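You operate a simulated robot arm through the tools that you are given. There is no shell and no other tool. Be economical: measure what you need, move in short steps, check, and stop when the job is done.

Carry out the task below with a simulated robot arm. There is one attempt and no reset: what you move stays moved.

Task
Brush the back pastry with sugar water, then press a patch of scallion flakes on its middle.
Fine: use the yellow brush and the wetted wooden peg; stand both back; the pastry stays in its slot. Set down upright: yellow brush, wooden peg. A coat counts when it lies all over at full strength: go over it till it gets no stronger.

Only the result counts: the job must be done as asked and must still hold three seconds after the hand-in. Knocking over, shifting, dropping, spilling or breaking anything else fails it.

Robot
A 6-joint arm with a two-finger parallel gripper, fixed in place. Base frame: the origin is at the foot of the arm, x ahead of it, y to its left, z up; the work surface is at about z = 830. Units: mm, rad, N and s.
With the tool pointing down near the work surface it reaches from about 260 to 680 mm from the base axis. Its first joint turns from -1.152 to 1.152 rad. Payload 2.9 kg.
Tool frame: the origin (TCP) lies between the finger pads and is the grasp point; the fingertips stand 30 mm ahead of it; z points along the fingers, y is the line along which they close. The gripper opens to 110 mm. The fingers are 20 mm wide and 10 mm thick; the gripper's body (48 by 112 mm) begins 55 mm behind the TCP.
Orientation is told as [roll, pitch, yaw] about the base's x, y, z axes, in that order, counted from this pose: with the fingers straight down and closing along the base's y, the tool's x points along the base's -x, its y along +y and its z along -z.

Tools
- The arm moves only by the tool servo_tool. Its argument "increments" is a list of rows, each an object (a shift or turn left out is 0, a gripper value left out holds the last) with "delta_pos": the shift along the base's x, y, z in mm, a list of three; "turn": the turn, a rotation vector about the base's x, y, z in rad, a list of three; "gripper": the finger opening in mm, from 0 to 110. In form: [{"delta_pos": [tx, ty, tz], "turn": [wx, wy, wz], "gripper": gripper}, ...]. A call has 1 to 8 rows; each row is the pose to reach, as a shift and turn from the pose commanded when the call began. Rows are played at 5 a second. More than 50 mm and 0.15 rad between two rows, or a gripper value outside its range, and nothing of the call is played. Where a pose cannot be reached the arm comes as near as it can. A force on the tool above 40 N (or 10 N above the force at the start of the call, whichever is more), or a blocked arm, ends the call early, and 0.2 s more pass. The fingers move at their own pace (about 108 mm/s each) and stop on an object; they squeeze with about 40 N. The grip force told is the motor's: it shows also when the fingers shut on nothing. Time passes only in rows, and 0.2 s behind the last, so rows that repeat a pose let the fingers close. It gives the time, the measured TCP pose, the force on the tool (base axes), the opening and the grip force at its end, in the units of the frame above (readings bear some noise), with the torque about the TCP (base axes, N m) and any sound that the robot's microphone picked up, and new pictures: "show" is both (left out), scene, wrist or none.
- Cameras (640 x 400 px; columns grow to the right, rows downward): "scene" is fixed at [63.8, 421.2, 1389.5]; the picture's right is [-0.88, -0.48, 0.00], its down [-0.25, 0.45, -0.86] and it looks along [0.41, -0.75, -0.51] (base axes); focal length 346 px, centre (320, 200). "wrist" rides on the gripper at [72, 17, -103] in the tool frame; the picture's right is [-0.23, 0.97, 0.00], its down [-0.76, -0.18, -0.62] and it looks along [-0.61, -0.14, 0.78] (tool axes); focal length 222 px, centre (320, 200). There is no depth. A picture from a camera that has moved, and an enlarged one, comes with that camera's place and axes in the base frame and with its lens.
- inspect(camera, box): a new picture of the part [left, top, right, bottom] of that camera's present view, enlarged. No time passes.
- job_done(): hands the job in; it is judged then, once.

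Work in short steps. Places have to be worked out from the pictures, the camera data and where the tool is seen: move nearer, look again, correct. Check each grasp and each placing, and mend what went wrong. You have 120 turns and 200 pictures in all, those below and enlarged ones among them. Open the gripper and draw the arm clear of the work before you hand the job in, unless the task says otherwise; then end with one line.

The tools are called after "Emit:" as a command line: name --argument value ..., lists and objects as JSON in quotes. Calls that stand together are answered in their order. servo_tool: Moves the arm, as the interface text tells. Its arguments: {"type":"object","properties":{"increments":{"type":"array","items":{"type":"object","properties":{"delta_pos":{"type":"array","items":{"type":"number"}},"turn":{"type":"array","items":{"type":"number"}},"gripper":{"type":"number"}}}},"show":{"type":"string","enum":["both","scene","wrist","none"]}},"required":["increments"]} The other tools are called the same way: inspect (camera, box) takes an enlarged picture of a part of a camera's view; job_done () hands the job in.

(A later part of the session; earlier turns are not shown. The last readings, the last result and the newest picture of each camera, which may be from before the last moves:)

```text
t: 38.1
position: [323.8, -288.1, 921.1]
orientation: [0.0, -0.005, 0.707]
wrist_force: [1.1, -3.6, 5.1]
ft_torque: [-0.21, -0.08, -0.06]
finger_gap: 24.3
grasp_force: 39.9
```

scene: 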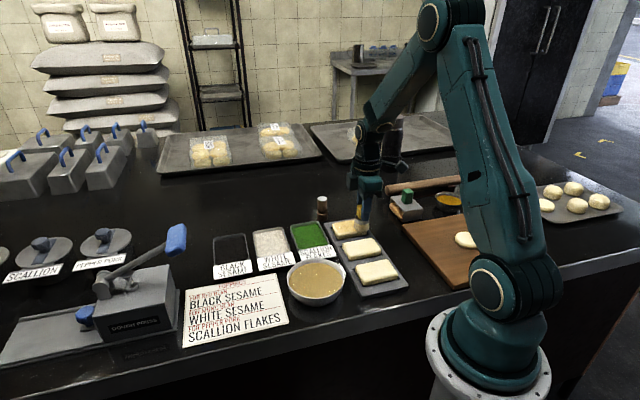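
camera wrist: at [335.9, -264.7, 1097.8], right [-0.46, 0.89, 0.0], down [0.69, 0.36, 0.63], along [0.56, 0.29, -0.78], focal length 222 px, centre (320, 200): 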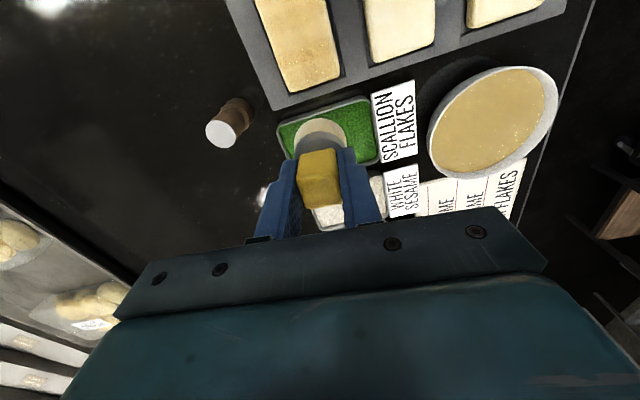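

Contact is good. I repeat the raster once, then lift and look.

Emit:
servo_tool --increments '[{"delta_pos": [13.4, 13.4, 0]}, {"delta_pos": [26.2, 26.2, 0]}, {"delta_pos": [39.6, 39.6, 0]}, {"delta_pos": [46, 33.2, 0]}, {"delta_pos": [32.5, 19.8, 0]}, {"delta_pos": [19.8, 7.1, 0]}, {"delta_pos": [6.4, -6.4, 0]}, {"delta_pos": [12, -12, 0]}]' --show "none"

Emit:
servo_tool --increments '[{"delta_pos": [13.4, 13.4, 0]}, {"delta_pos": [26.2, 26.2, 0]}, {"delta_pos": [39.6, 39.6, 0]}, {"delta_pos": [46, 33.2, 0]}, {"delta_pos": [32.5, 19.8, 0]}, {"delta_pos": [19.8, 7.1, 0]}, {"delta_pos": [6.4, -6.4, 0]}, {"delta_pos": [-12, 12, 0]}]' --show "none"

Emit:
servo_tool --increments '[{"delta_pos": [0, 0, 30]}, {"delta_pos": [30, 22, 60]}, {"delta_pos": [62.8, 46.7, 77]}, {"delta_pos": [62.8, 46.7, 77]}]' --show "none"

Emit:
inspect --camera "wrist" --box '[220, 0, 412, 120]'

```text
t: 39.9
position: [335.1, -297.9, 922.7]
orientation: [0.001, -0.006, 0.709]
wrist_force: [0.0, -0.6, -0.6]
ft_torque: [0.02, -0.02, -0.01]
finger_gap: 24.1
grasp_force: 39.8
```

```text
t: 41.7
position: [326.2, -288.6, 922.2]
orientation: [-0.006, -0.007, 0.706]
wrist_force: [2.3, -3.4, 7.7]
ft_torque: [-0.14, -0.12, 0.0]
finger_gap: 24.1
grasp_force: 39.8
```

```text
t: 42.7
position: [390.2, -240.3, 1001.9]
orientation: [-0.001, -0.006, 0.708]
wrist_force: [0.0, -0.9, -1.2]
ft_torque: [0.0, 0.0, 0.01]
finger_gap: 24.1
grasp_force: 40.0
```

```text
3.33 times, centred on (316, 60) of wrist
camera zoom: at [322.4, -273.4, 1103.8], right [-0.46, 0.89, 0.0], down [0.69, 0.36, 0.63], along [0.56, 0.29, -0.78], focal length 740 px, centre (333, 667)
```

zoom: 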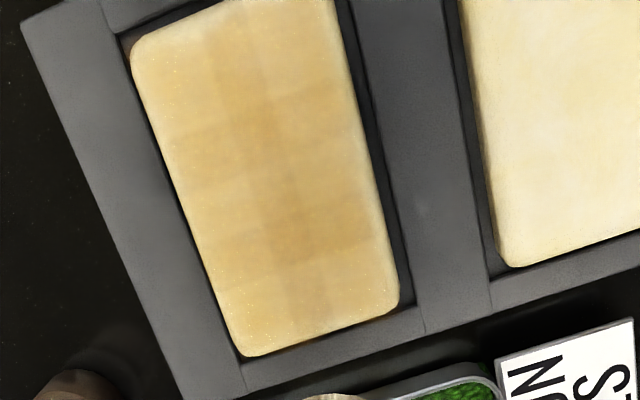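

Improving but still uneven; re-dip.

Emit:
servo_tool --increments '[{"delta_pos": [-15, 45, 0]}, {"delta_pos": [-30, 90, 0]}, {"delta_pos": [-45, 135, 0]}, {"delta_pos": [-59, 183, 0]}, {"delta_pos": [-59, 183, -35]}, {"delta_pos": [-59, 183, -65]}, {"delta_pos": [-59, 183, -76]}, {"delta_pos": [-59, 183, -78]}]' --show "none"

Emit:
servo_tool --increments '[{"delta_pos": [0, 0, 0]}, {"delta_pos": [6, 6, 0]}, {"delta_pos": [-6, 6, 0]}, {"delta_pos": [0, 0, 0]}, {"delta_pos": [0, 0, 35]}, {"delta_pos": [0, 0, 78]}]' --show "scene"

```text
t: 44.5
position: [328.1, -55.0, 920.3]
orientation: [-0.003, -0.008, 0.709]
wrist_force: [0.3, 0.3, -0.1]
ft_torque: [0.01, 0.01, 0.0]
finger_gap: 23.9
grasp_force: 39.8
```

```text
t: 45.9
position: [330.4, -56.3, 998.4]
orientation: [-0.002, -0.005, 0.709]
wrist_force: [1.5, -0.5, -0.2]
ft_torque: [-0.01, -0.01, 0.05]
finger_gap: 24.2
grasp_force: 40.1
```

scene: 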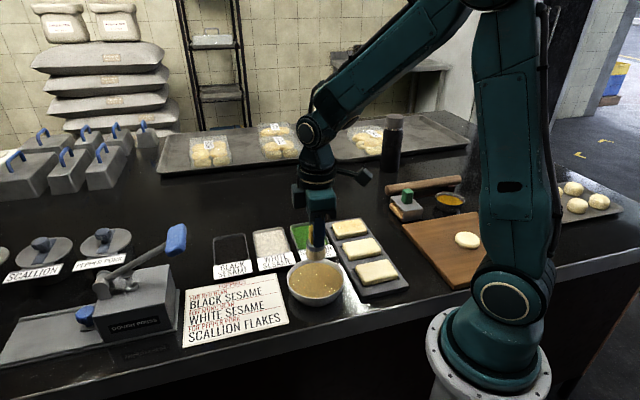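

Emit:
servo_tool --increments '[{"delta_pos": [-1, -48, 0]}, {"delta_pos": [-2, -96, 0]}, {"delta_pos": [-3, -144, 0]}, {"delta_pos": [-3.8, -190, 0]}, {"delta_pos": [-3.8, -229.7, -15]}, {"delta_pos": [-3.8, -229.7, -55]}, {"delta_pos": [-3.8, -229.7, -75]}, {"delta_pos": [-3.8, -229.7, -77.6]}]' --show "none"

Emit:
servo_tool --increments '[{"delta_pos": [13.4, 13.4, 0]}, {"delta_pos": [26.2, 26.2, 0]}, {"delta_pos": [39.6, 39.6, 0]}, {"delta_pos": [46, 33.2, 0]}, {"delta_pos": [32.5, 19.8, 0]}, {"delta_pos": [19.8, 7.1, 0]}, {"delta_pos": [6.4, -6.4, 0]}, {"delta_pos": [12, -12, 0]}]' --show "none"

Emit:
servo_tool --increments '[{"delta_pos": [13.4, 13.4, 0]}, {"delta_pos": [26.2, 26.2, 0]}, {"delta_pos": [39.6, 39.6, 0]}, {"delta_pos": [46, 33.2, 0]}, {"delta_pos": [32.5, 19.8, 0]}, {"delta_pos": [19.8, 7.1, 0]}, {"delta_pos": [6.4, -6.4, 0]}, {"delta_pos": [-12, 12, 0]}]' --show "none"

Emit:
servo_tool --increments '[{"delta_pos": [0, 0, 30]}, {"delta_pos": [30, 22, 60]}, {"delta_pos": [62.8, 46.7, 77]}, {"delta_pos": [62.8, 46.7, 77]}]' --show "none"

Emit:
inspect --camera "wrist" --box '[220, 0, 412, 120]'

```text
t: 47.7
position: [325.2, -289.6, 921.0]
orientation: [-0.007, -0.004, 0.708]
wrist_force: [-6.6, 0.9, 24.6]
ft_torque: [0.21, 0.33, 0.05]
finger_gap: 24.1
grasp_force: 40.1
```

```text
t: 49.5
position: [332.5, -292.2, 922.0]
orientation: [0.005, -0.008, 0.712]
wrist_force: [-1.4, 2.2, 7.7]
ft_torque: [0.08, 0.01, 0.05]
finger_gap: 24.2
grasp_force: 40.1
stopped in row 8: the force on the tool passed its limit at 48 N (the readings are from after the stop); the commanded pose is now the measured one
```

```text
t: 51.3
position: [319.7, -281.3, 921.7]
orientation: [0.005, -0.005, 0.709]
wrist_force: [1.6, -2.1, 5.1]
ft_torque: [-0.25, -0.14, 0.03]
finger_gap: 24.2
grasp_force: 40.0
```

```text
t: 52.3
position: [382.1, -231.0, 1000.4]
orientation: [0.007, -0.008, 0.711]
wrist_force: [-0.3, 0.0, -0.5]
ft_torque: [0.05, -0.01, 0.0]
finger_gap: 24.4
grasp_force: 40.1
```

```text
3.33 times, centred on (316, 60) of wrist
camera zoom: at [315.2, -264.7, 1101.7], right [-0.46, 0.89, 0.01], down [0.69, 0.36, 0.63], along [0.55, 0.3, -0.78], focal length 740 px, centre (333, 667)
```

zoom: 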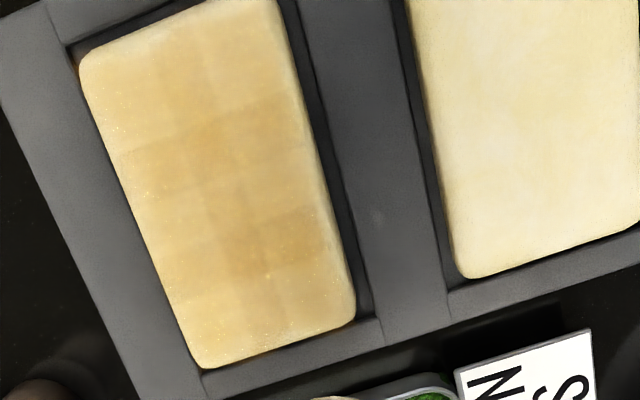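

The patches look like cells about 16 mm wide; outer ones are lightest, so I take the brush centre further out (±34, ±17) along the perimeter then the midline.

Emit:
servo_tool --increments '[{"delta_pos": [-32, -27, 0]}, {"delta_pos": [-64.9, -55, -15]}, {"delta_pos": [-64.9, -55, -50]}, {"delta_pos": [-64.9, -55, -75]}, {"delta_pos": [-64.9, -55, -77.5]}]' --show "none"

Emit:
servo_tool --increments '[{"delta_pos": [12, 12, 0]}, {"delta_pos": [24, 24, 0]}, {"delta_pos": [36.1, 36.1, 0]}, {"delta_pos": [48.1, 48.1, 0]}, {"delta_pos": [60.1, 36.1, 0]}, {"delta_pos": [72.1, 24, 0]}, {"delta_pos": [60.1, 12, 0]}, {"delta_pos": [48.1, 0, 0]}]' --show "none"

Emit:
servo_tool --increments '[{"delta_pos": [-12, -12, 0]}, {"delta_pos": [-24, -24, 0]}, {"delta_pos": [-36.1, -12, 0]}, {"delta_pos": [-24, 0, 0]}, {"delta_pos": [-12, 12, 0]}, {"delta_pos": [0, 24, 0]}, {"delta_pos": [12, 36.1, 0]}]' --show "none"

Emit:
servo_tool --increments '[{"delta_pos": [0, 0, 30]}, {"delta_pos": [0, 0, 77]}, {"delta_pos": [8, 10, 77]}]' --show "none"

Emit:
inspect --camera "wrist" --box '[220, 0, 412, 120]'

```text
t: 53.5
position: [319.2, -288.7, 921.3]
orientation: [0.008, -0.005, 0.712]
wrist_force: [-6.0, 5.3, 18.1]
ft_torque: [0.37, 0.14, 0.07]
finger_gap: 24.0
grasp_force: 39.8
```

```text
t: 55.3
position: [367.6, -289.3, 921.2]
orientation: [0.002, -0.008, 0.711]
wrist_force: [9.2, 5.5, 23.5]
ft_torque: [0.22, -0.5, -0.02]
finger_gap: 24.2
grasp_force: 39.6
```

```text
t: 56.9
position: [377.0, -253.3, 920.3]
orientation: [0.006, -0.007, 0.71]
wrist_force: [-7.8, -8.0, 26.5]
ft_torque: [-0.72, 0.44, -0.08]
finger_gap: 23.9
grasp_force: 39.9
```

```text
t: 57.7
position: [385.8, -243.9, 998.0]
orientation: [0.007, -0.005, 0.713]
wrist_force: [-0.8, 0.5, 0.1]
ft_torque: [-0.04, 0.03, -0.02]
finger_gap: 24.1
grasp_force: 40.0
```

```text
3.33 times, centred on (316, 60) of wrist
camera zoom: at [318.8, -277.6, 1100.1], right [-0.46, 0.89, 0.01], down [0.69, 0.36, 0.63], along [0.55, 0.3, -0.78], focal length 740 px, centre (333, 667)
```

zoom: 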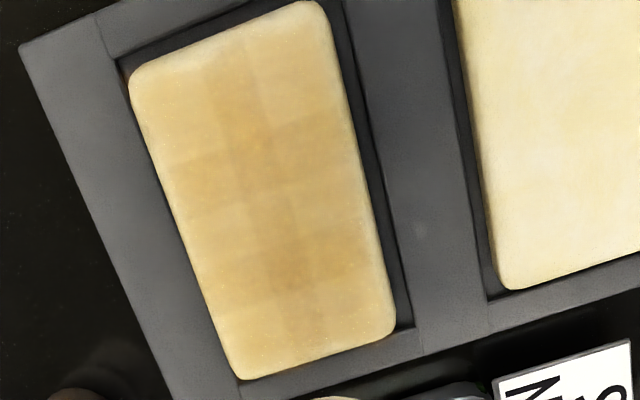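

The plaid looks like overlapping coat tiles (3×2), with tiles now nearly equal. I do another dip and perimeter pass to check it gets no stronger.

Emit:
servo_tool --increments '[{"delta_pos": [-15, 45, 0]}, {"delta_pos": [-30, 90, 0]}, {"delta_pos": [-45, 137, 0]}, {"delta_pos": [-57, 186, 0]}, {"delta_pos": [-57, 186, -35]}, {"delta_pos": [-57, 186, -65]}, {"delta_pos": [-57, 186, -75]}, {"delta_pos": [-57, 186, -78]}]' --show "none"

Emit:
servo_tool --increments '[{"delta_pos": [0, 0, 0]}, {"delta_pos": [6, 6, 0]}, {"delta_pos": [-6, 6, 0]}, {"delta_pos": [0, 0, 0]}, {"delta_pos": [0, 0, 35]}, {"delta_pos": [0, 0, 78]}, {"delta_pos": [0, 0, 78]}]' --show "none"

Emit:
inspect --camera "scene" --box '[260, 190, 420, 290]'

Emit:
inspect --camera "scene" --box '[325, 212, 379, 246]'

```text
refused: row 4 steps farther than a row can; nothing moved
```

```text
t: 59.3
position: [387.1, -245.5, 1075.6]
orientation: [0.007, -0.007, 0.712]
wrist_force: [0.0, 1.4, -0.9]
ft_torque: [0.03, 0.0, 0.0]
finger_gap: 24.2
grasp_force: 39.7
```

```text
4.00 times, centred on (340, 240) of scene
camera zoom: at [63.8, 421.2, 1389.5], right [-0.88, -0.48, 0.0], down [-0.25, 0.45, -0.86], along [0.41, -0.75, -0.51], focal length 1382 px, centre (240, 40)
```

zoom: 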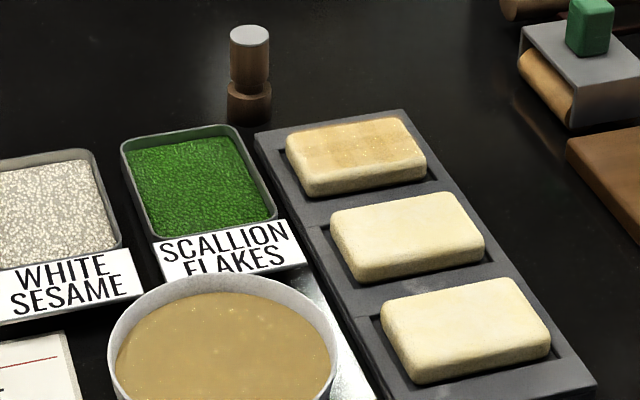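

```text
11.76 times, centred on (352, 229) of scene
camera zoom: at [63.8, 421.2, 1389.5], right [-0.88, -0.48, 0.0], down [-0.25, 0.45, -0.86], along [0.41, -0.75, -0.51], focal length 4066 px, centre (-56, -141)
```

zoom: 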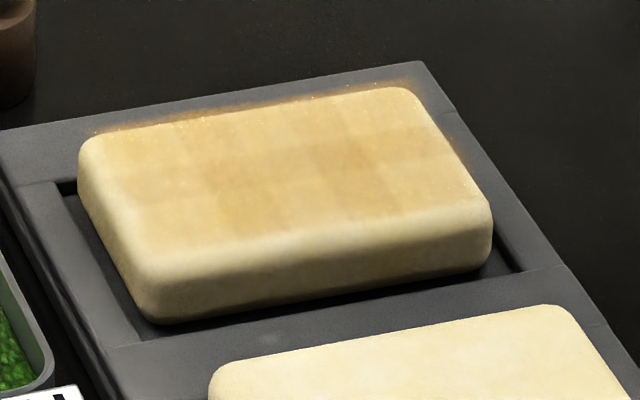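

That refused the travel but only raised the arm (harmless). Repeating the dip with proper steps.

Emit:
servo_tool --increments '[{"delta_pos": [-15, 43, -20]}, {"delta_pos": [-30, 86, -40]}, {"delta_pos": [-42, 129, -60]}, {"delta_pos": [-52, 168, -78]}, {"delta_pos": [-57, 186, -113]}, {"delta_pos": [-57, 186, -143]}, {"delta_pos": [-57, 186, -153]}, {"delta_pos": [-57, 186, -156]}]' --show "none"

Emit:
servo_tool --increments '[{"delta_pos": [0, 0, 0]}, {"delta_pos": [6, 6, 0]}, {"delta_pos": [-6, 6, 0]}, {"delta_pos": [0, 0, 0]}, {"delta_pos": [0, 0, 35]}, {"delta_pos": [0, 0, 78]}, {"delta_pos": [0, 0, 78]}]' --show "scene"

```text
t: 61.1
position: [328.1, -55.9, 920.8]
orientation: [0.007, -0.008, 0.711]
wrist_force: [0.0, -0.1, -0.5]
ft_torque: [0.04, -0.01, -0.02]
finger_gap: 24.1
grasp_force: 39.8
```

```text
t: 62.7
position: [328.5, -55.9, 996.5]
orientation: [0.006, -0.008, 0.714]
wrist_force: [0.0, 0.6, -1.3]
ft_torque: [0.01, -0.01, 0.0]
finger_gap: 23.9
grasp_force: 40.0
```

scene: 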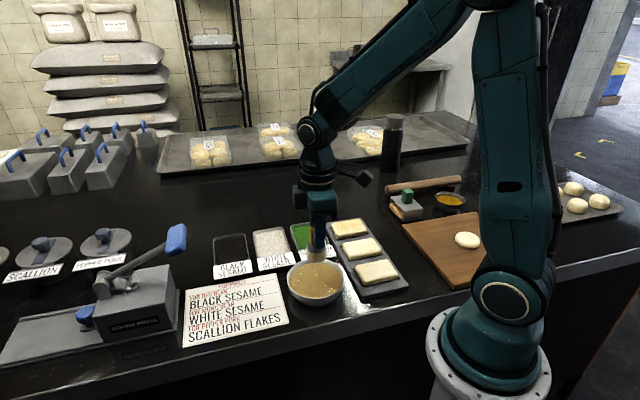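

Emit:
servo_tool --increments '[{"delta_pos": [-2, -48, 0]}, {"delta_pos": [-4, -96, 0]}, {"delta_pos": [-6, -144, 0]}, {"delta_pos": [-8, -190, 0]}, {"delta_pos": [-10, -232, -15]}, {"delta_pos": [-10, -232, -55]}, {"delta_pos": [-10, -232, -73]}, {"delta_pos": [-10, -232, -76]}]' --show "none"

Emit:
servo_tool --increments '[{"delta_pos": [12, 12, 0]}, {"delta_pos": [24, 24, 0]}, {"delta_pos": [36.1, 36.1, 0]}, {"delta_pos": [48.1, 48.1, 0]}, {"delta_pos": [60.1, 36.1, 0]}, {"delta_pos": [72.1, 24, 0]}, {"delta_pos": [60.1, 12, 0]}, {"delta_pos": [48.1, 0, 0]}]' --show "none"

Emit:
servo_tool --increments '[{"delta_pos": [-12, -12, 0]}, {"delta_pos": [-24, -24, 0]}, {"delta_pos": [-36.1, -12, 0]}, {"delta_pos": [-24, 0, 0]}, {"delta_pos": [-12, 12, 0]}, {"delta_pos": [0, 24, 0]}, {"delta_pos": [12, 36.1, 0]}]' --show "none"

Emit:
servo_tool --increments '[{"delta_pos": [0, 0, 30]}, {"delta_pos": [0, 0, 77]}, {"delta_pos": [8, 10, 77]}]' --show "none"

Emit:
inspect --camera "wrist" --box '[220, 0, 412, 120]'

```text
t: 64.5
position: [318.9, -290.3, 921.6]
orientation: [0.004, -0.006, 0.71]
wrist_force: [-4.9, 0.3, 17.1]
ft_torque: [0.08, 0.13, 0.04]
finger_gap: 24.0
grasp_force: 40.3
```

```text
t: 66.3
position: [367.5, -290.3, 921.7]
orientation: [0.001, -0.008, 0.714]
wrist_force: [7.9, 6.3, 22.9]
ft_torque: [0.36, -0.41, -0.04]
finger_gap: 24.2
grasp_force: 39.9
```

```text
t: 67.9
position: [377.7, -250.3, 921.3]
orientation: [0.009, -0.007, 0.712]
wrist_force: [-3.8, -4.0, 13.2]
ft_torque: [-0.47, 0.2, -0.06]
finger_gap: 23.9
grasp_force: 39.5
```

```text
t: 68.7
position: [388.4, -242.5, 999.7]
orientation: [0.008, -0.009, 0.712]
wrist_force: [-0.6, -0.4, -0.7]
ft_torque: [0.0, -0.01, 0.01]
finger_gap: 24.2
grasp_force: 39.8
```

```text
3.33 times, centred on (316, 60) of wrist
camera zoom: at [320.7, -276.8, 1101.1], right [-0.46, 0.89, 0.01], down [0.69, 0.36, 0.63], along [0.55, 0.3, -0.78], focal length 740 px, centre (333, 667)
```

zoom: 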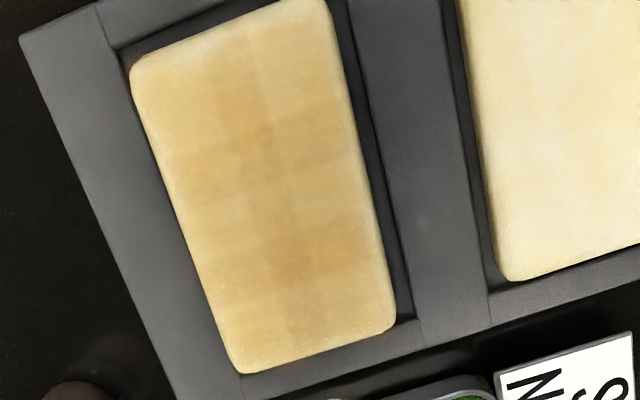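

Essentially unchanged from the previous picture, so it looks saturated. One more firm pass through the tile centres for certainty.

Emit:
servo_tool --increments '[{"delta_pos": [-30, -22, -5]}, {"delta_pos": [-61.5, -44.6, -20]}, {"delta_pos": [-61.5, -44.6, -55]}, {"delta_pos": [-61.5, -44.6, -75]}, {"delta_pos": [-61.5, -44.6, -78.6]}]' --show "none"

Emit:
servo_tool --increments '[{"delta_pos": [19.1, 19.1, 0]}, {"delta_pos": [38.2, 38.2, 0]}, {"delta_pos": [55.2, 21.2, 0]}, {"delta_pos": [36.1, 2.1, 0]}, {"delta_pos": [17, -17, 0]}, {"delta_pos": [0, 0, 0]}, {"delta_pos": [19.1, 19.1, 0]}, {"delta_pos": [38.2, 38.2, 0]}]' --show "none"

Emit:
servo_tool --increments '[{"delta_pos": [0, 0, 40]}, {"delta_pos": [10, 3, 80]}, {"delta_pos": [24, 7, 80]}, {"delta_pos": [24, 7, 80]}]' --show "none"

Emit:
inspect --camera "wrist" --box '[220, 0, 412, 120]'

```text
t: 69.9
position: [325.7, -288.0, 922.1]
orientation: [0.005, -0.009, 0.709]
wrist_force: [-2.0, -0.2, 4.8]
ft_torque: [-0.09, 0.08, -0.05]
finger_gap: 24.1
grasp_force: 39.9
```

```text
t: 70.6
position: [370.8, -256.2, 922.4]
orientation: [0.007, -0.006, 0.71]
wrist_force: [-0.9, -0.9, 7.9]
ft_torque: [-0.07, -0.11, -0.05]
finger_gap: 24.0
grasp_force: 40.1
stopped in row 3: the force on the tool passed its limit at 43 N (the readings are from after the stop); the commanded pose is now the measured one
```

```text
t: 71.6
position: [392.3, -248.1, 1000.6]
orientation: [0.01, -0.006, 0.712]
wrist_force: [0.0, 0.3, -1.0]
ft_torque: [-0.02, -0.01, 0.04]
finger_gap: 24.2
grasp_force: 40.1
```

```text
3.33 times, centred on (316, 60) of wrist
camera zoom: at [326.0, -282.6, 1102.2], right [-0.46, 0.89, 0.01], down [0.69, 0.36, 0.63], along [0.55, 0.3, -0.78], focal length 740 px, centre (333, 667)
```

zoom: 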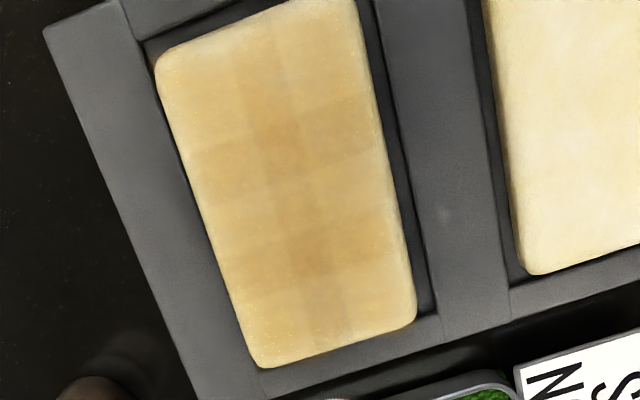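

No stronger than before: the coat is saturated. I return the brush to its original spot (389,-362), lowering until it touches.

Emit:
servo_tool --increments '[{"delta_pos": [-2, -40, 0], "turn": [-0.007, 0.006, 0]}, {"delta_pos": [-4, -80, 0], "turn": [-0.007, 0.006, 0]}, {"delta_pos": [-5.5, -113, 0], "turn": [-0.007, 0.006, 0]}, {"delta_pos": [-5.5, -113, -40], "turn": [-0.007, 0.006, 0]}, {"delta_pos": [-5.5, -113, -80], "turn": [-0.007, 0.006, 0]}, {"delta_pos": [-5.5, -113, -98], "turn": [-0.007, 0.006, 0]}, {"delta_pos": [-5.5, -113, -98], "turn": [-0.007, 0.006, 0]}]' --show "none"

Emit:
inspect --camera "scene" --box '[300, 150, 412, 220]'

```text
t: 73.2
position: [388.1, -363.6, 903.9]
orientation: [0.008, 0.005, 0.712]
wrist_force: [0.0, 0.1, -0.1]
ft_torque: [-0.02, 0.0, 0.01]
finger_gap: 23.9
grasp_force: 40.1
```

```text
5.71 times, centred on (356, 185) of scene
camera zoom: at [63.8, 421.2, 1389.5], right [-0.88, -0.48, 0.0], down [-0.25, 0.45, -0.86], along [0.41, -0.75, -0.51], focal length 1975 px, centre (114, 286)
```

zoom: 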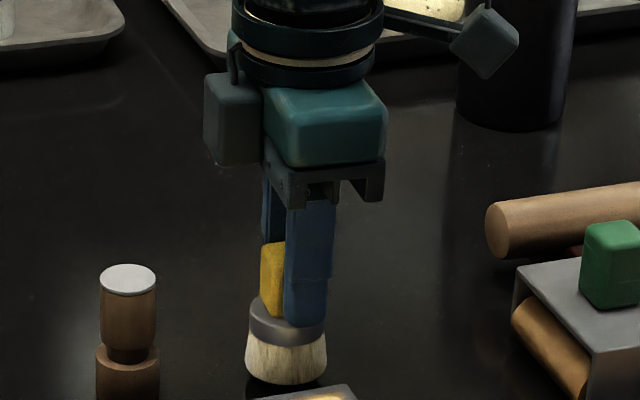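

Emit:
servo_tool --increments '[{"delta_pos": [1, 1, -3]}, {"delta_pos": [1, 1, -5]}, {"delta_pos": [1, 1, -6.5]}, {"delta_pos": [1, 1, -6.5]}]' --show "none"

```text
t: 74.2
position: [390.0, -359.9, 896.6]
orientation: [0.008, 0.003, 0.712]
wrist_force: [0.0, -0.2, -1.2]
ft_torque: [-0.02, -0.01, 0.02]
finger_gap: 24.0
grasp_force: 40.0
```

Emit:
servo_tool --increments '[{"delta_pos": [0, -1, -1]}, {"delta_pos": [0, -1, -2]}, {"delta_pos": [0, -1, -2]}]' --show "none"

Emit:
inspect --camera "scene" --box '[300, 150, 412, 220]'

```text
t: 75.0
position: [389.6, -362.1, 893.6]
orientation: [0.009, 0.004, 0.712]
wrist_force: [-0.3, 0.4, -0.6]
ft_torque: [0.03, 0.01, 0.0]
finger_gap: 24.0
grasp_force: 40.4
```

```text
5.71 times, centred on (356, 185) of scene
camera zoom: at [63.8, 421.2, 1389.5], right [-0.88, -0.48, 0.0], down [-0.25, 0.45, -0.86], along [0.41, -0.75, -0.51], focal length 1975 px, centre (114, 286)
```

zoom: 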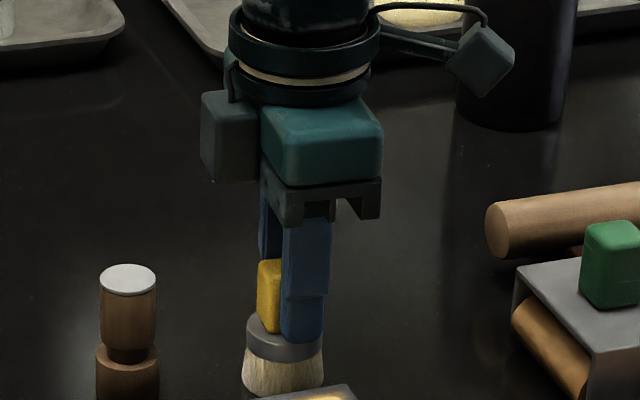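

Emit:
servo_tool --increments '[{"delta_pos": [0, 0, -0.7]}, {"delta_pos": [0, 0, -1.4]}, {"delta_pos": [0, 0, -1.4]}]' --show "wrist"

```text
t: 75.8
position: [389.0, -360.7, 894.0]
orientation: [0.008, 0.002, 0.712]
wrist_force: [-2.2, 4.5, 12.4]
ft_torque: [0.24, -0.13, 0.07]
finger_gap: 24.1
grasp_force: 39.6
camera wrist: at [322.8, -395.5, 996.7], right [-0.46, 0.89, 0.01], down [0.7, 0.36, 0.62], along [0.55, 0.29, -0.78], focal length 222 px, centre (320, 200)
```

wrist: 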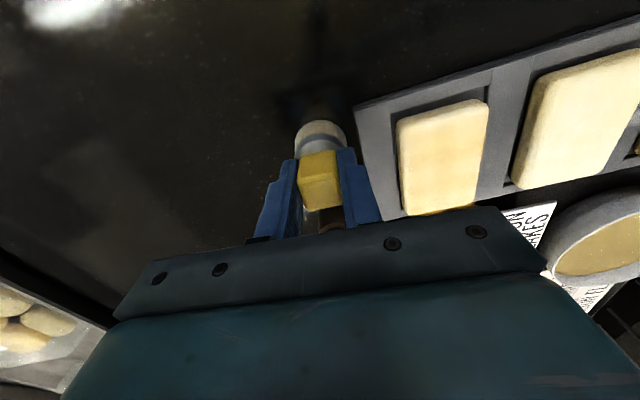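

Contact 12 N on the counter. Relieve slightly, open gently to 50, then rise straight up.

Emit:
servo_tool --increments '[{"delta_pos": [0, 0, 1]}, {"delta_pos": [0, 0, 1], "gripper": 30}, {"delta_pos": [0, 0, 1], "gripper": 50}, {"delta_pos": [0, 0, 1], "gripper": 50}, {"delta_pos": [0, 0, 40]}, {"delta_pos": [0, 0, 80]}]' --show "none"

Emit:
inspect --camera "scene" --box '[280, 180, 408, 260]'

```text
t: 77.2
position: [386.4, -361.2, 974.1]
orientation: [0.011, 0.004, 0.711]
wrist_force: [0.1, -0.7, -0.4]
ft_torque: [-0.01, -0.02, 0.01]
finger_gap: 49.8
grasp_force: 0.2
```

```text
5.00 times, centred on (344, 220) of scene
camera zoom: at [63.8, 421.2, 1389.5], right [-0.88, -0.48, 0.0], down [-0.25, 0.45, -0.86], along [0.41, -0.75, -0.51], focal length 1728 px, centre (200, 100)
```

zoom: 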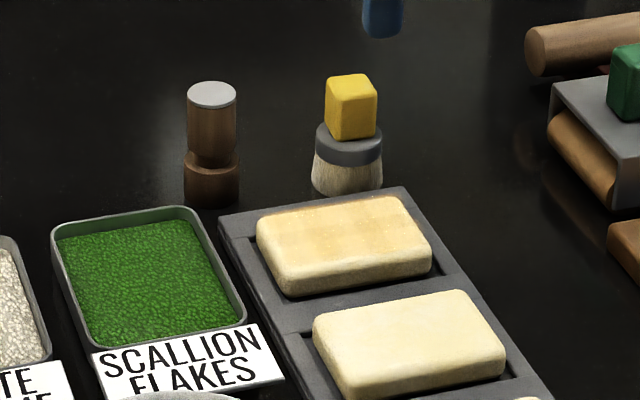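

Brush stands upright in place. Next, the peg: move above ≈(450,-307) and look.

Emit:
servo_tool --increments '[{"delta_pos": [30, 26, 5], "gripper": 60}, {"delta_pos": [62, 54, 5]}, {"delta_pos": [62, 54, 5]}]' --show "none"

Emit:
inspect --camera "wrist" --box '[240, 60, 432, 180]'

```text
t: 78.0
position: [452.4, -305.8, 977.5]
orientation: [0.011, 0.003, 0.71]
wrist_force: [-0.1, 0.7, 0.5]
ft_torque: [0.0, -0.03, 0.0]
finger_gap: 59.8
grasp_force: 0.1
```

```text
3.33 times, centred on (336, 120) of wrist
camera zoom: at [386.7, -340.5, 1081.9], right [-0.46, 0.89, 0.01], down [0.7, 0.36, 0.62], along [0.55, 0.29, -0.79], focal length 740 px, centre (267, 467)
```

zoom: 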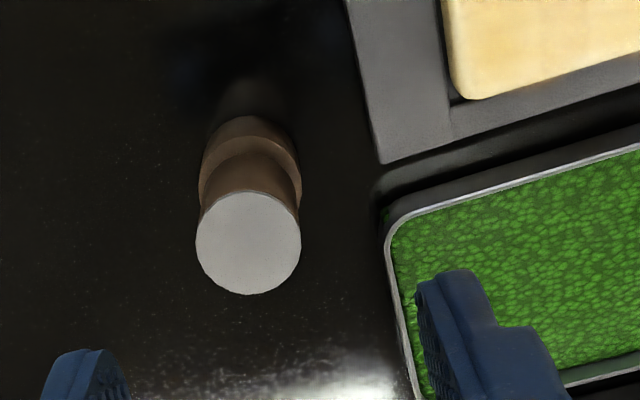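

Peg top centre ≈(451.8,-311), Ø27, top z≈900, collar up to ≈857. Descend with opening 44 to TCP 891.

Emit:
servo_tool --increments '[{"delta_pos": [-0.6, -5.2, -30], "gripper": 46}, {"delta_pos": [-0.6, -5.2, -55]}, {"delta_pos": [-0.6, -5.2, -55]}]' --show "wrist"

Emit:
inspect --camera "scene" --box '[280, 150, 392, 220]'

```text
t: 78.8
position: [449.1, -312.4, 923.2]
orientation: [0.009, 0.004, 0.712]
wrist_force: [0.3, 0.1, -0.1]
ft_torque: [-0.01, 0.0, -0.01]
finger_gap: 46.0
grasp_force: 0.1
camera wrist: at [383.1, -345.8, 1025.0], right [-0.46, 0.89, 0.01], down [0.7, 0.36, 0.62], along [0.55, 0.29, -0.79], focal length 222 px, centre (320, 200)
```

wrist: 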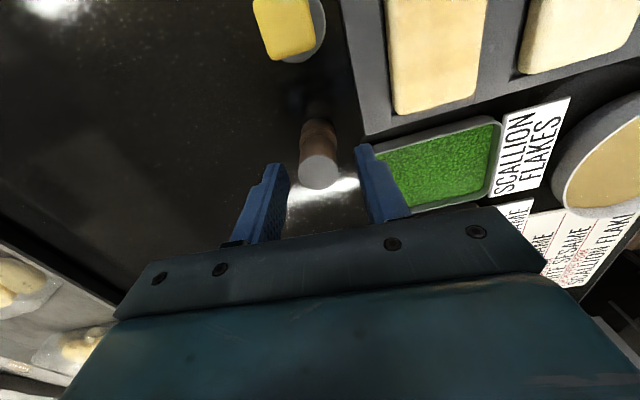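

```text
5.71 times, centred on (336, 185) of scene
camera zoom: at [63.8, 421.2, 1389.5], right [-0.88, -0.48, 0.0], down [-0.25, 0.45, -0.86], along [0.41, -0.75, -0.51], focal length 1975 px, centre (229, 286)
```

zoom: 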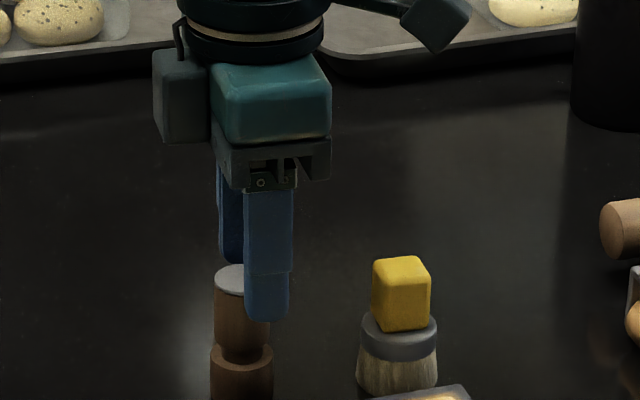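

Centred. Lower 31 mm and close.

Emit:
servo_tool --increments '[{"delta_pos": [0, 0, -16]}, {"delta_pos": [0, 0, -31]}, {"delta_pos": [0, 0, -31]}, {"delta_pos": [0, 0, -31], "gripper": 30}, {"delta_pos": [0, 0, -31], "gripper": 15}, {"delta_pos": [0, 0, -31]}, {"delta_pos": [0, 0, -31]}]' --show "wrist"

Emit:
inspect --camera "scene" --box '[280, 150, 392, 220]'

```text
t: 80.4
position: [450.3, -310.9, 892.9]
orientation: [0.007, 0.004, 0.712]
wrist_force: [0.5, -0.2, 1.0]
ft_torque: [-0.03, -0.06, -0.01]
finger_gap: 26.2
grasp_force: 40.2
camera wrist: at [384.3, -344.1, 994.8], right [-0.46, 0.89, 0.01], down [0.7, 0.36, 0.62], along [0.55, 0.29, -0.79], focal length 222 px, centre (320, 200)
```

wrist: 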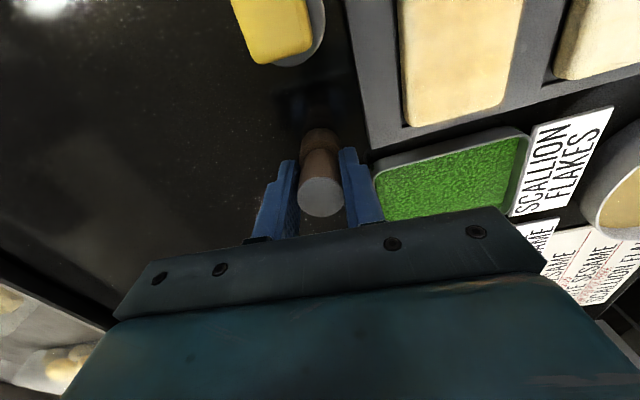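

```text
5.71 times, centred on (336, 185) of scene
camera zoom: at [63.8, 421.2, 1389.5], right [-0.88, -0.48, 0.0], down [-0.25, 0.45, -0.86], along [0.41, -0.75, -0.51], focal length 1975 px, centre (229, 286)
```

zoom: 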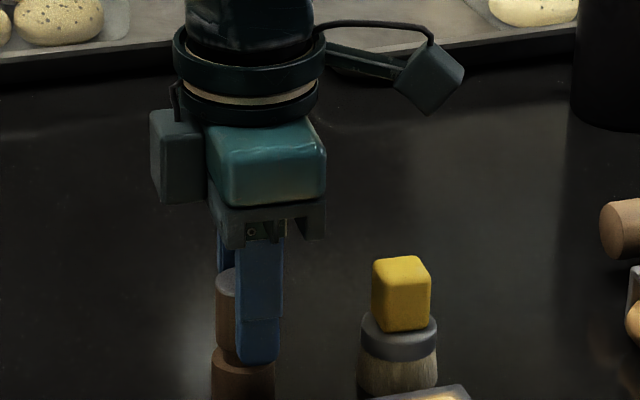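

Peg is held (26 mm), bottom 63 below TCP. Lift and go over the scallion tray (≈(437,-206)).

Emit:
servo_tool --increments '[{"delta_pos": [0, 0, 35]}, {"delta_pos": [0, 0, 70]}, {"delta_pos": [-5, 40, 75]}, {"delta_pos": [-10, 80, 75]}, {"delta_pos": [-13, 105, 75]}, {"delta_pos": [-13, 105, 75]}]' --show "wrist"

Emit:
inspect --camera "scene" --box '[270, 180, 398, 260]'

```text
t: 81.8
position: [435.0, -207.1, 966.9]
orientation: [0.008, 0.003, 0.711]
wrist_force: [0.8, -1.2, -1.3]
ft_torque: [0.01, -0.02, 0.03]
finger_gap: 26.4
grasp_force: 39.7
camera wrist: at [368.4, -240.7, 1070.0], right [-0.46, 0.89, 0.01], down [0.7, 0.36, 0.62], along [0.55, 0.29, -0.79], focal length 222 px, centre (320, 200)
```

wrist: 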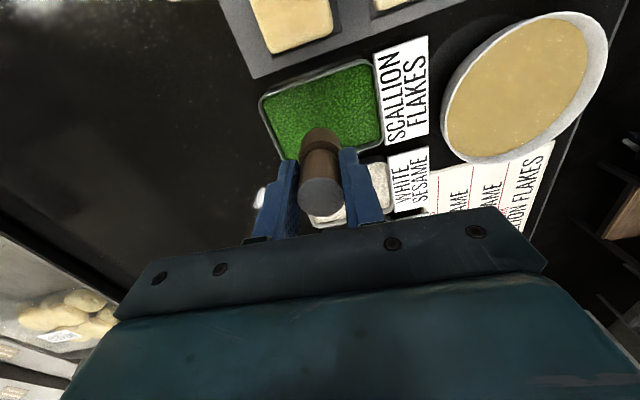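

```text
5.00 times, centred on (334, 220) of scene
camera zoom: at [63.8, 421.2, 1389.5], right [-0.88, -0.48, 0.0], down [-0.25, 0.45, -0.86], along [0.41, -0.75, -0.51], focal length 1728 px, centre (250, 100)
```

zoom: 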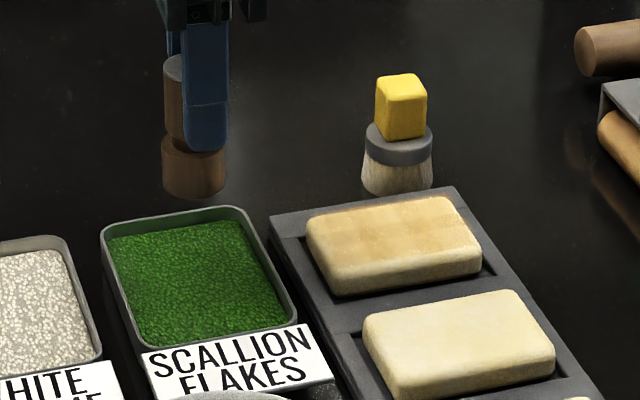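

Tray centre ≈(431,-206). Descend to near the flakes.

Emit:
servo_tool --increments '[{"delta_pos": [-4, 1, -25]}, {"delta_pos": [-4, 1, -48]}, {"delta_pos": [-4, 1, -53]}, {"delta_pos": [-4, 1, -56]}, {"delta_pos": [-4, 1, -56]}]' --show "none"

Emit:
inspect --camera "scene" --box '[270, 180, 398, 260]'

```text
t: 83.0
position: [433.1, -206.8, 912.1]
orientation: [0.008, 0.004, 0.713]
wrist_force: [0.0, -0.1, -0.4]
ft_torque: [0.0, -0.04, -0.01]
finger_gap: 26.2
grasp_force: 39.8
```

```text
5.00 times, centred on (334, 220) of scene
camera zoom: at [63.8, 421.2, 1389.5], right [-0.88, -0.48, 0.0], down [-0.25, 0.45, -0.86], along [0.41, -0.75, -0.51], focal length 1728 px, centre (250, 100)
```

zoom: 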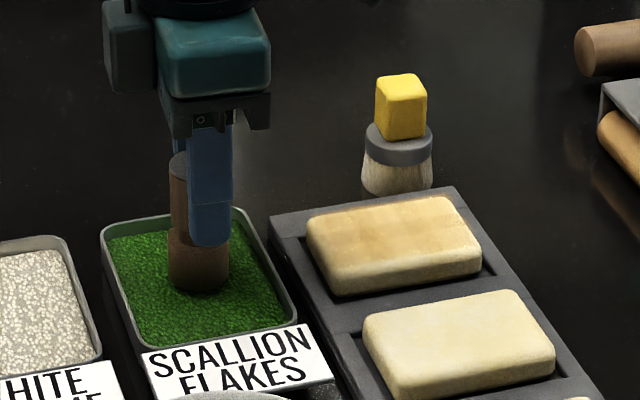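

Emit:
servo_tool --increments '[{"delta_pos": [0, 0, -2]}, {"delta_pos": [0, 0, -4]}, {"delta_pos": [0, 0, -6]}, {"delta_pos": [0, 0, -6]}]' --show "none"

Emit:
servo_tool --increments '[{"delta_pos": [0, 0, -1.5]}, {"delta_pos": [0, 0, -3]}, {"delta_pos": [0, 0, -3]}]' --show "none"

```text
t: 84.0
position: [432.9, -207.4, 906.2]
orientation: [0.007, 0.003, 0.71]
wrist_force: [-1.4, 4.1, 14.0]
ft_torque: [0.21, 0.04, -0.01]
finger_gap: 26.0
grasp_force: 40.1
```

```text
t: 84.8
position: [434.0, -207.7, 904.1]
orientation: [0.004, 0.002, 0.709]
wrist_force: [-6.3, -2.4, 32.2]
ft_torque: [0.17, 0.4, 0.0]
finger_gap: 26.4
grasp_force: 39.9
```

Pressed with ≈32 N. Lift and check for flakes on the peg's end.

Emit:
servo_tool --increments '[{"delta_pos": [0, 0, 20]}, {"delta_pos": [0, 0, 60]}, {"delta_pos": [0, 0, 85]}, {"delta_pos": [0, 0, 85]}]' --show "none"

Emit:
inspect --camera "scene" --box '[270, 170, 366, 230]'

Emit:
inspect --camera "wrist" --box '[240, 40, 400, 220]'

```text
t: 85.8
position: [432.5, -209.3, 990.3]
orientation: [0.013, 0.003, 0.711]
wrist_force: [-0.4, 0.2, -0.7]
ft_torque: [0.02, -0.03, -0.02]
finger_gap: 26.3
grasp_force: 40.2
```

```text
6.67 times, centred on (318, 200) of scene
camera zoom: at [63.8, 421.2, 1389.5], right [-0.88, -0.48, 0.0], down [-0.25, 0.45, -0.86], along [0.41, -0.75, -0.51], focal length 2304 px, centre (333, 200)
```

zoom: 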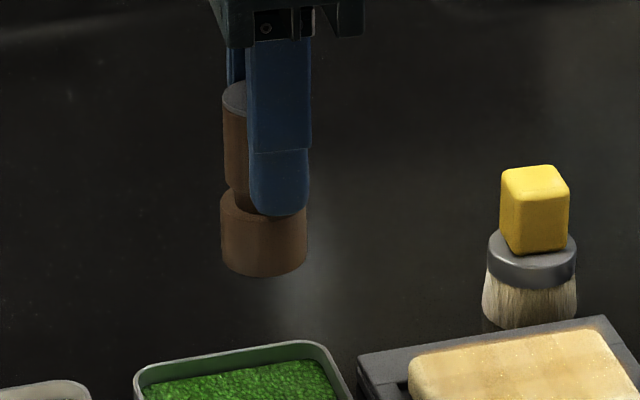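

```text
2.22 times, centred on (320, 130) of wrist
camera zoom: at [367.0, -242.4, 1092.0], right [-0.46, 0.89, 0.01], down [0.7, 0.36, 0.62], along [0.55, 0.29, -0.79], focal length 494 px, centre (320, 356)
```

zoom: 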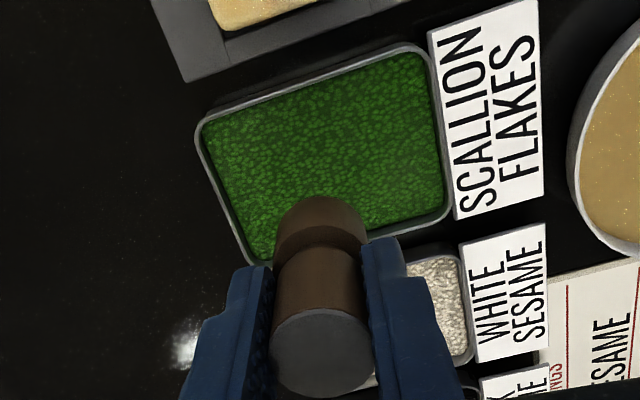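

I can't see the peg's end, so I tilt the tool toward the scene camera at height to inspect the underside.

Emit:
servo_tool --increments '[{"delta_pos": [-5, 0, 30], "turn": [0.123, 0.066, 0]}, {"delta_pos": [-10, 0, 60], "turn": [0.246, 0.131, 0]}, {"delta_pos": [-20, 0, 80], "turn": [0.37, 0.197, 0]}, {"delta_pos": [-30, 0, 90], "turn": [0.493, 0.263, 0]}, {"delta_pos": [-40, 0, 100], "turn": [0.616, 0.329, 0]}, {"delta_pos": [-40, 0, 100], "turn": [0.74, 0.395, 0]}, {"delta_pos": [-40, 0, 100], "turn": [0.86, 0.46, 0]}, {"delta_pos": [-40, 0, 100], "turn": [0.86, 0.46, 0]}]' --show "scene"

```text
t: 87.6
position: [293.5, -126.5, 970.9]
orientation: [0.972, -0.181, 0.618]
wrist_force: [-0.4, 0.0, -0.4]
ft_torque: [-0.02, -0.03, 0.0]
finger_gap: 26.4
grasp_force: 39.8
out of reach, approached as far as the arm can: row 3, 4, 5, 6, 7, 8
```

scene: 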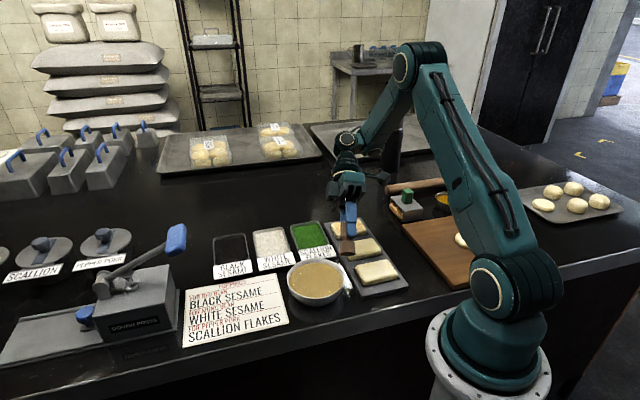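

Emit:
inspect --camera "scene" --box '[310, 180, 406, 300]'

```text
3.33 times, centred on (358, 240) of scene
camera zoom: at [63.8, 421.2, 1389.5], right [-0.88, -0.48, 0.0], down [-0.25, 0.45, -0.86], along [0.41, -0.75, -0.51], focal length 1152 px, centre (193, 67)
```

zoom: 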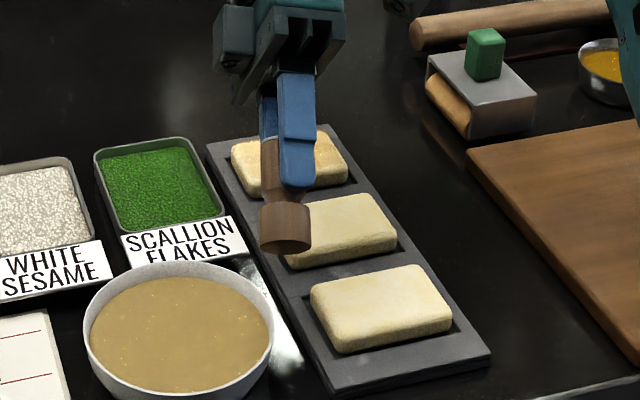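

Emit:
inspect --camera "scene" --box '[340, 230, 372, 262]'

```text
12.50 times, centred on (356, 246) of scene
camera zoom: at [63.8, 421.2, 1389.5], right [-0.88, -0.48, 0.0], down [-0.25, 0.45, -0.86], along [0.41, -0.75, -0.51], focal length 4320 px, centre (-130, -375)
```

zoom: 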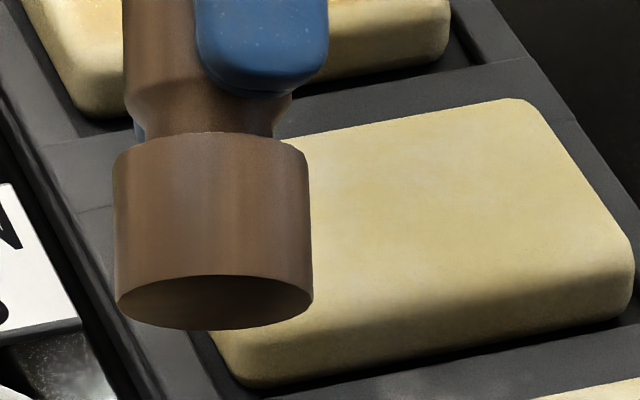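

The peg end is bare: it needs wetting first. I undo the tilt without any height change and then check the pose.

Emit:
servo_tool --increments '[{"turn": [-0.123, -0.066, 0]}, {"turn": [-0.246, -0.131, 0]}, {"turn": [-0.37, -0.197, 0]}, {"turn": [-0.493, -0.263, 0]}]' --show "none"

```text
t: 88.6
position: [298.1, -126.2, 974.2]
orientation: [0.416, -0.087, 0.698]
wrist_force: [0.3, -0.3, -0.9]
ft_torque: [0.02, 0.01, 0.02]
finger_gap: 26.2
grasp_force: 40.0
```

Emit:
servo_tool --increments '[{"turn": [-0.12, -0.065, 0], "delta_pos": [0, 0, 10]}, {"turn": [-0.245, -0.13, 0], "delta_pos": [0, 0, 20]}, {"turn": [-0.377, -0.202, 0], "delta_pos": [0, 0, 20]}, {"turn": [-0.377, -0.202, 0], "delta_pos": [0, 0, 20]}]' --show "none"

```text
t: 89.6
position: [299.7, -125.1, 995.3]
orientation: [-0.004, 0.007, 0.714]
wrist_force: [0.4, 0.2, -0.6]
ft_torque: [0.0, 0.01, 0.02]
finger_gap: 26.4
grasp_force: 40.8
```

Upright again. Move over the bowl and dip the peg's end.

Emit:
servo_tool --increments '[{"delta_pos": [14, 34, 0]}, {"delta_pos": [28, 68, 0]}, {"delta_pos": [28, 68, -35]}, {"delta_pos": [28, 68, -65]}, {"delta_pos": [28, 68, -76]}, {"delta_pos": [28, 68, -78]}, {"delta_pos": [28, 68, -80]}, {"delta_pos": [28, 68, -80]}]' --show "none"

Emit:
inspect --camera "scene" --box '[260, 210, 420, 310]'

```text
t: 91.4
position: [328.1, -57.7, 915.2]
orientation: [-0.004, 0.005, 0.712]
wrist_force: [-1.2, 0.8, 6.4]
ft_torque: [0.08, 0.02, -0.01]
finger_gap: 26.2
grasp_force: 39.7
```

```text
4.00 times, centred on (340, 260) of scene
camera zoom: at [63.7, 421.2, 1389.5], right [-0.88, -0.48, 0.0], down [-0.25, 0.45, -0.86], along [0.41, -0.75, -0.51], focal length 1382 px, centre (240, -40)
```

zoom: 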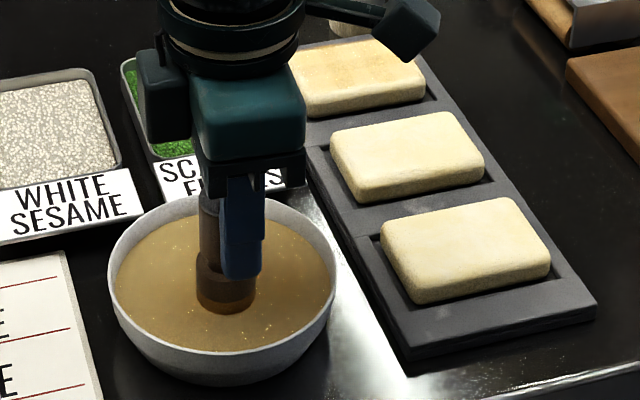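

The peg touches the bowl bottom in the liquid, and it's wet. Lift and go back to the flakes.

Emit:
servo_tool --increments '[{"delta_pos": [0, 0, 0]}, {"delta_pos": [0, 0, 35]}, {"delta_pos": [0, 0, 75]}, {"delta_pos": [26, -38, 75]}, {"delta_pos": [52, -75, 75]}, {"delta_pos": [78, -112, 75]}, {"delta_pos": [104, -149, 75]}, {"delta_pos": [104, -149, 75]}]' --show "none"

Emit:
servo_tool --increments '[{"delta_pos": [0, 0, -40]}, {"delta_pos": [0, 0, -72]}, {"delta_pos": [0, 0, -80]}, {"delta_pos": [0, 0, -84]}, {"delta_pos": [0, 0, -85.5]}, {"delta_pos": [0, 0, -85.5]}]' --show "none"

Emit:
inspect --camera "scene" --box '[270, 180, 398, 260]'

```text
t: 93.2
position: [431.5, -207.8, 991.4]
orientation: [-0.001, 0.006, 0.712]
wrist_force: [0.1, 0.6, -0.9]
ft_torque: [0.02, 0.01, 0.0]
finger_gap: 26.2
grasp_force: 40.0
```

```text
t: 94.6
position: [431.5, -204.5, 906.8]
orientation: [-0.002, 0.005, 0.71]
wrist_force: [-0.6, -0.5, -0.2]
ft_torque: [0.02, -0.01, 0.0]
finger_gap: 26.1
grasp_force: 39.6
```

```text
5.00 times, centred on (334, 220) of scene
camera zoom: at [63.8, 421.2, 1389.5], right [-0.88, -0.48, 0.0], down [-0.25, 0.45, -0.86], along [0.41, -0.75, -0.51], focal length 1728 px, centre (250, 100)
```

zoom: 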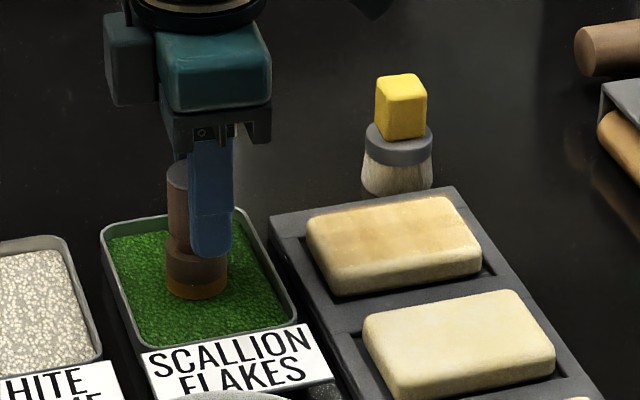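

Wet end visible (orange-tinted). Press down 2–3 mm more into the flakes, then lift.

Emit:
servo_tool --increments '[{"delta_pos": [0, 0, -1.5]}, {"delta_pos": [0, 0, -3]}, {"delta_pos": [0, 0, -3]}, {"delta_pos": [0, 0, -3]}]' --show "none"

Emit:
servo_tool --increments '[{"delta_pos": [0, 0, 25]}, {"delta_pos": [0, 0, 60]}, {"delta_pos": [0, 0, 90]}, {"delta_pos": [0, 0, 90]}]' --show "none"

Emit:
inspect --camera "scene" --box '[286, 170, 350, 210]'

```text
t: 95.6
position: [431.7, -205.0, 905.4]
orientation: [-0.005, 0.005, 0.711]
wrist_force: [-6.6, 2.0, 28.5]
ft_torque: [0.31, 0.27, 0.01]
finger_gap: 26.1
grasp_force: 39.9
```

```text
t: 96.6
position: [431.4, -206.4, 993.9]
orientation: [-0.001, 0.007, 0.711]
wrist_force: [-0.1, -0.5, -0.9]
ft_torque: [0.01, 0.0, 0.0]
finger_gap: 26.1
grasp_force: 40.5
```

```text
10.00 times, centred on (318, 190) of scene
camera zoom: at [63.8, 421.2, 1389.5], right [-0.88, -0.48, 0.0], down [-0.25, 0.45, -0.86], along [0.41, -0.75, -0.51], focal length 3456 px, centre (340, 300)
```

zoom: 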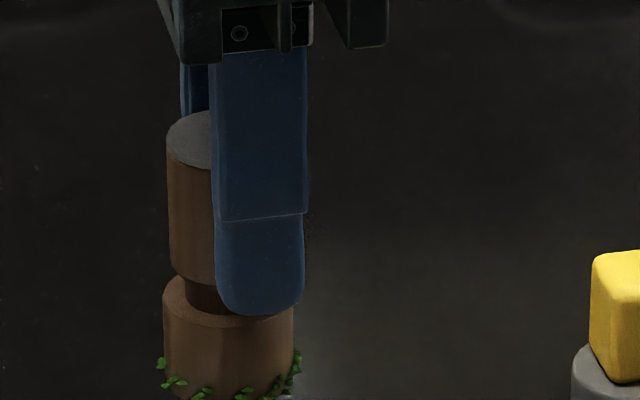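

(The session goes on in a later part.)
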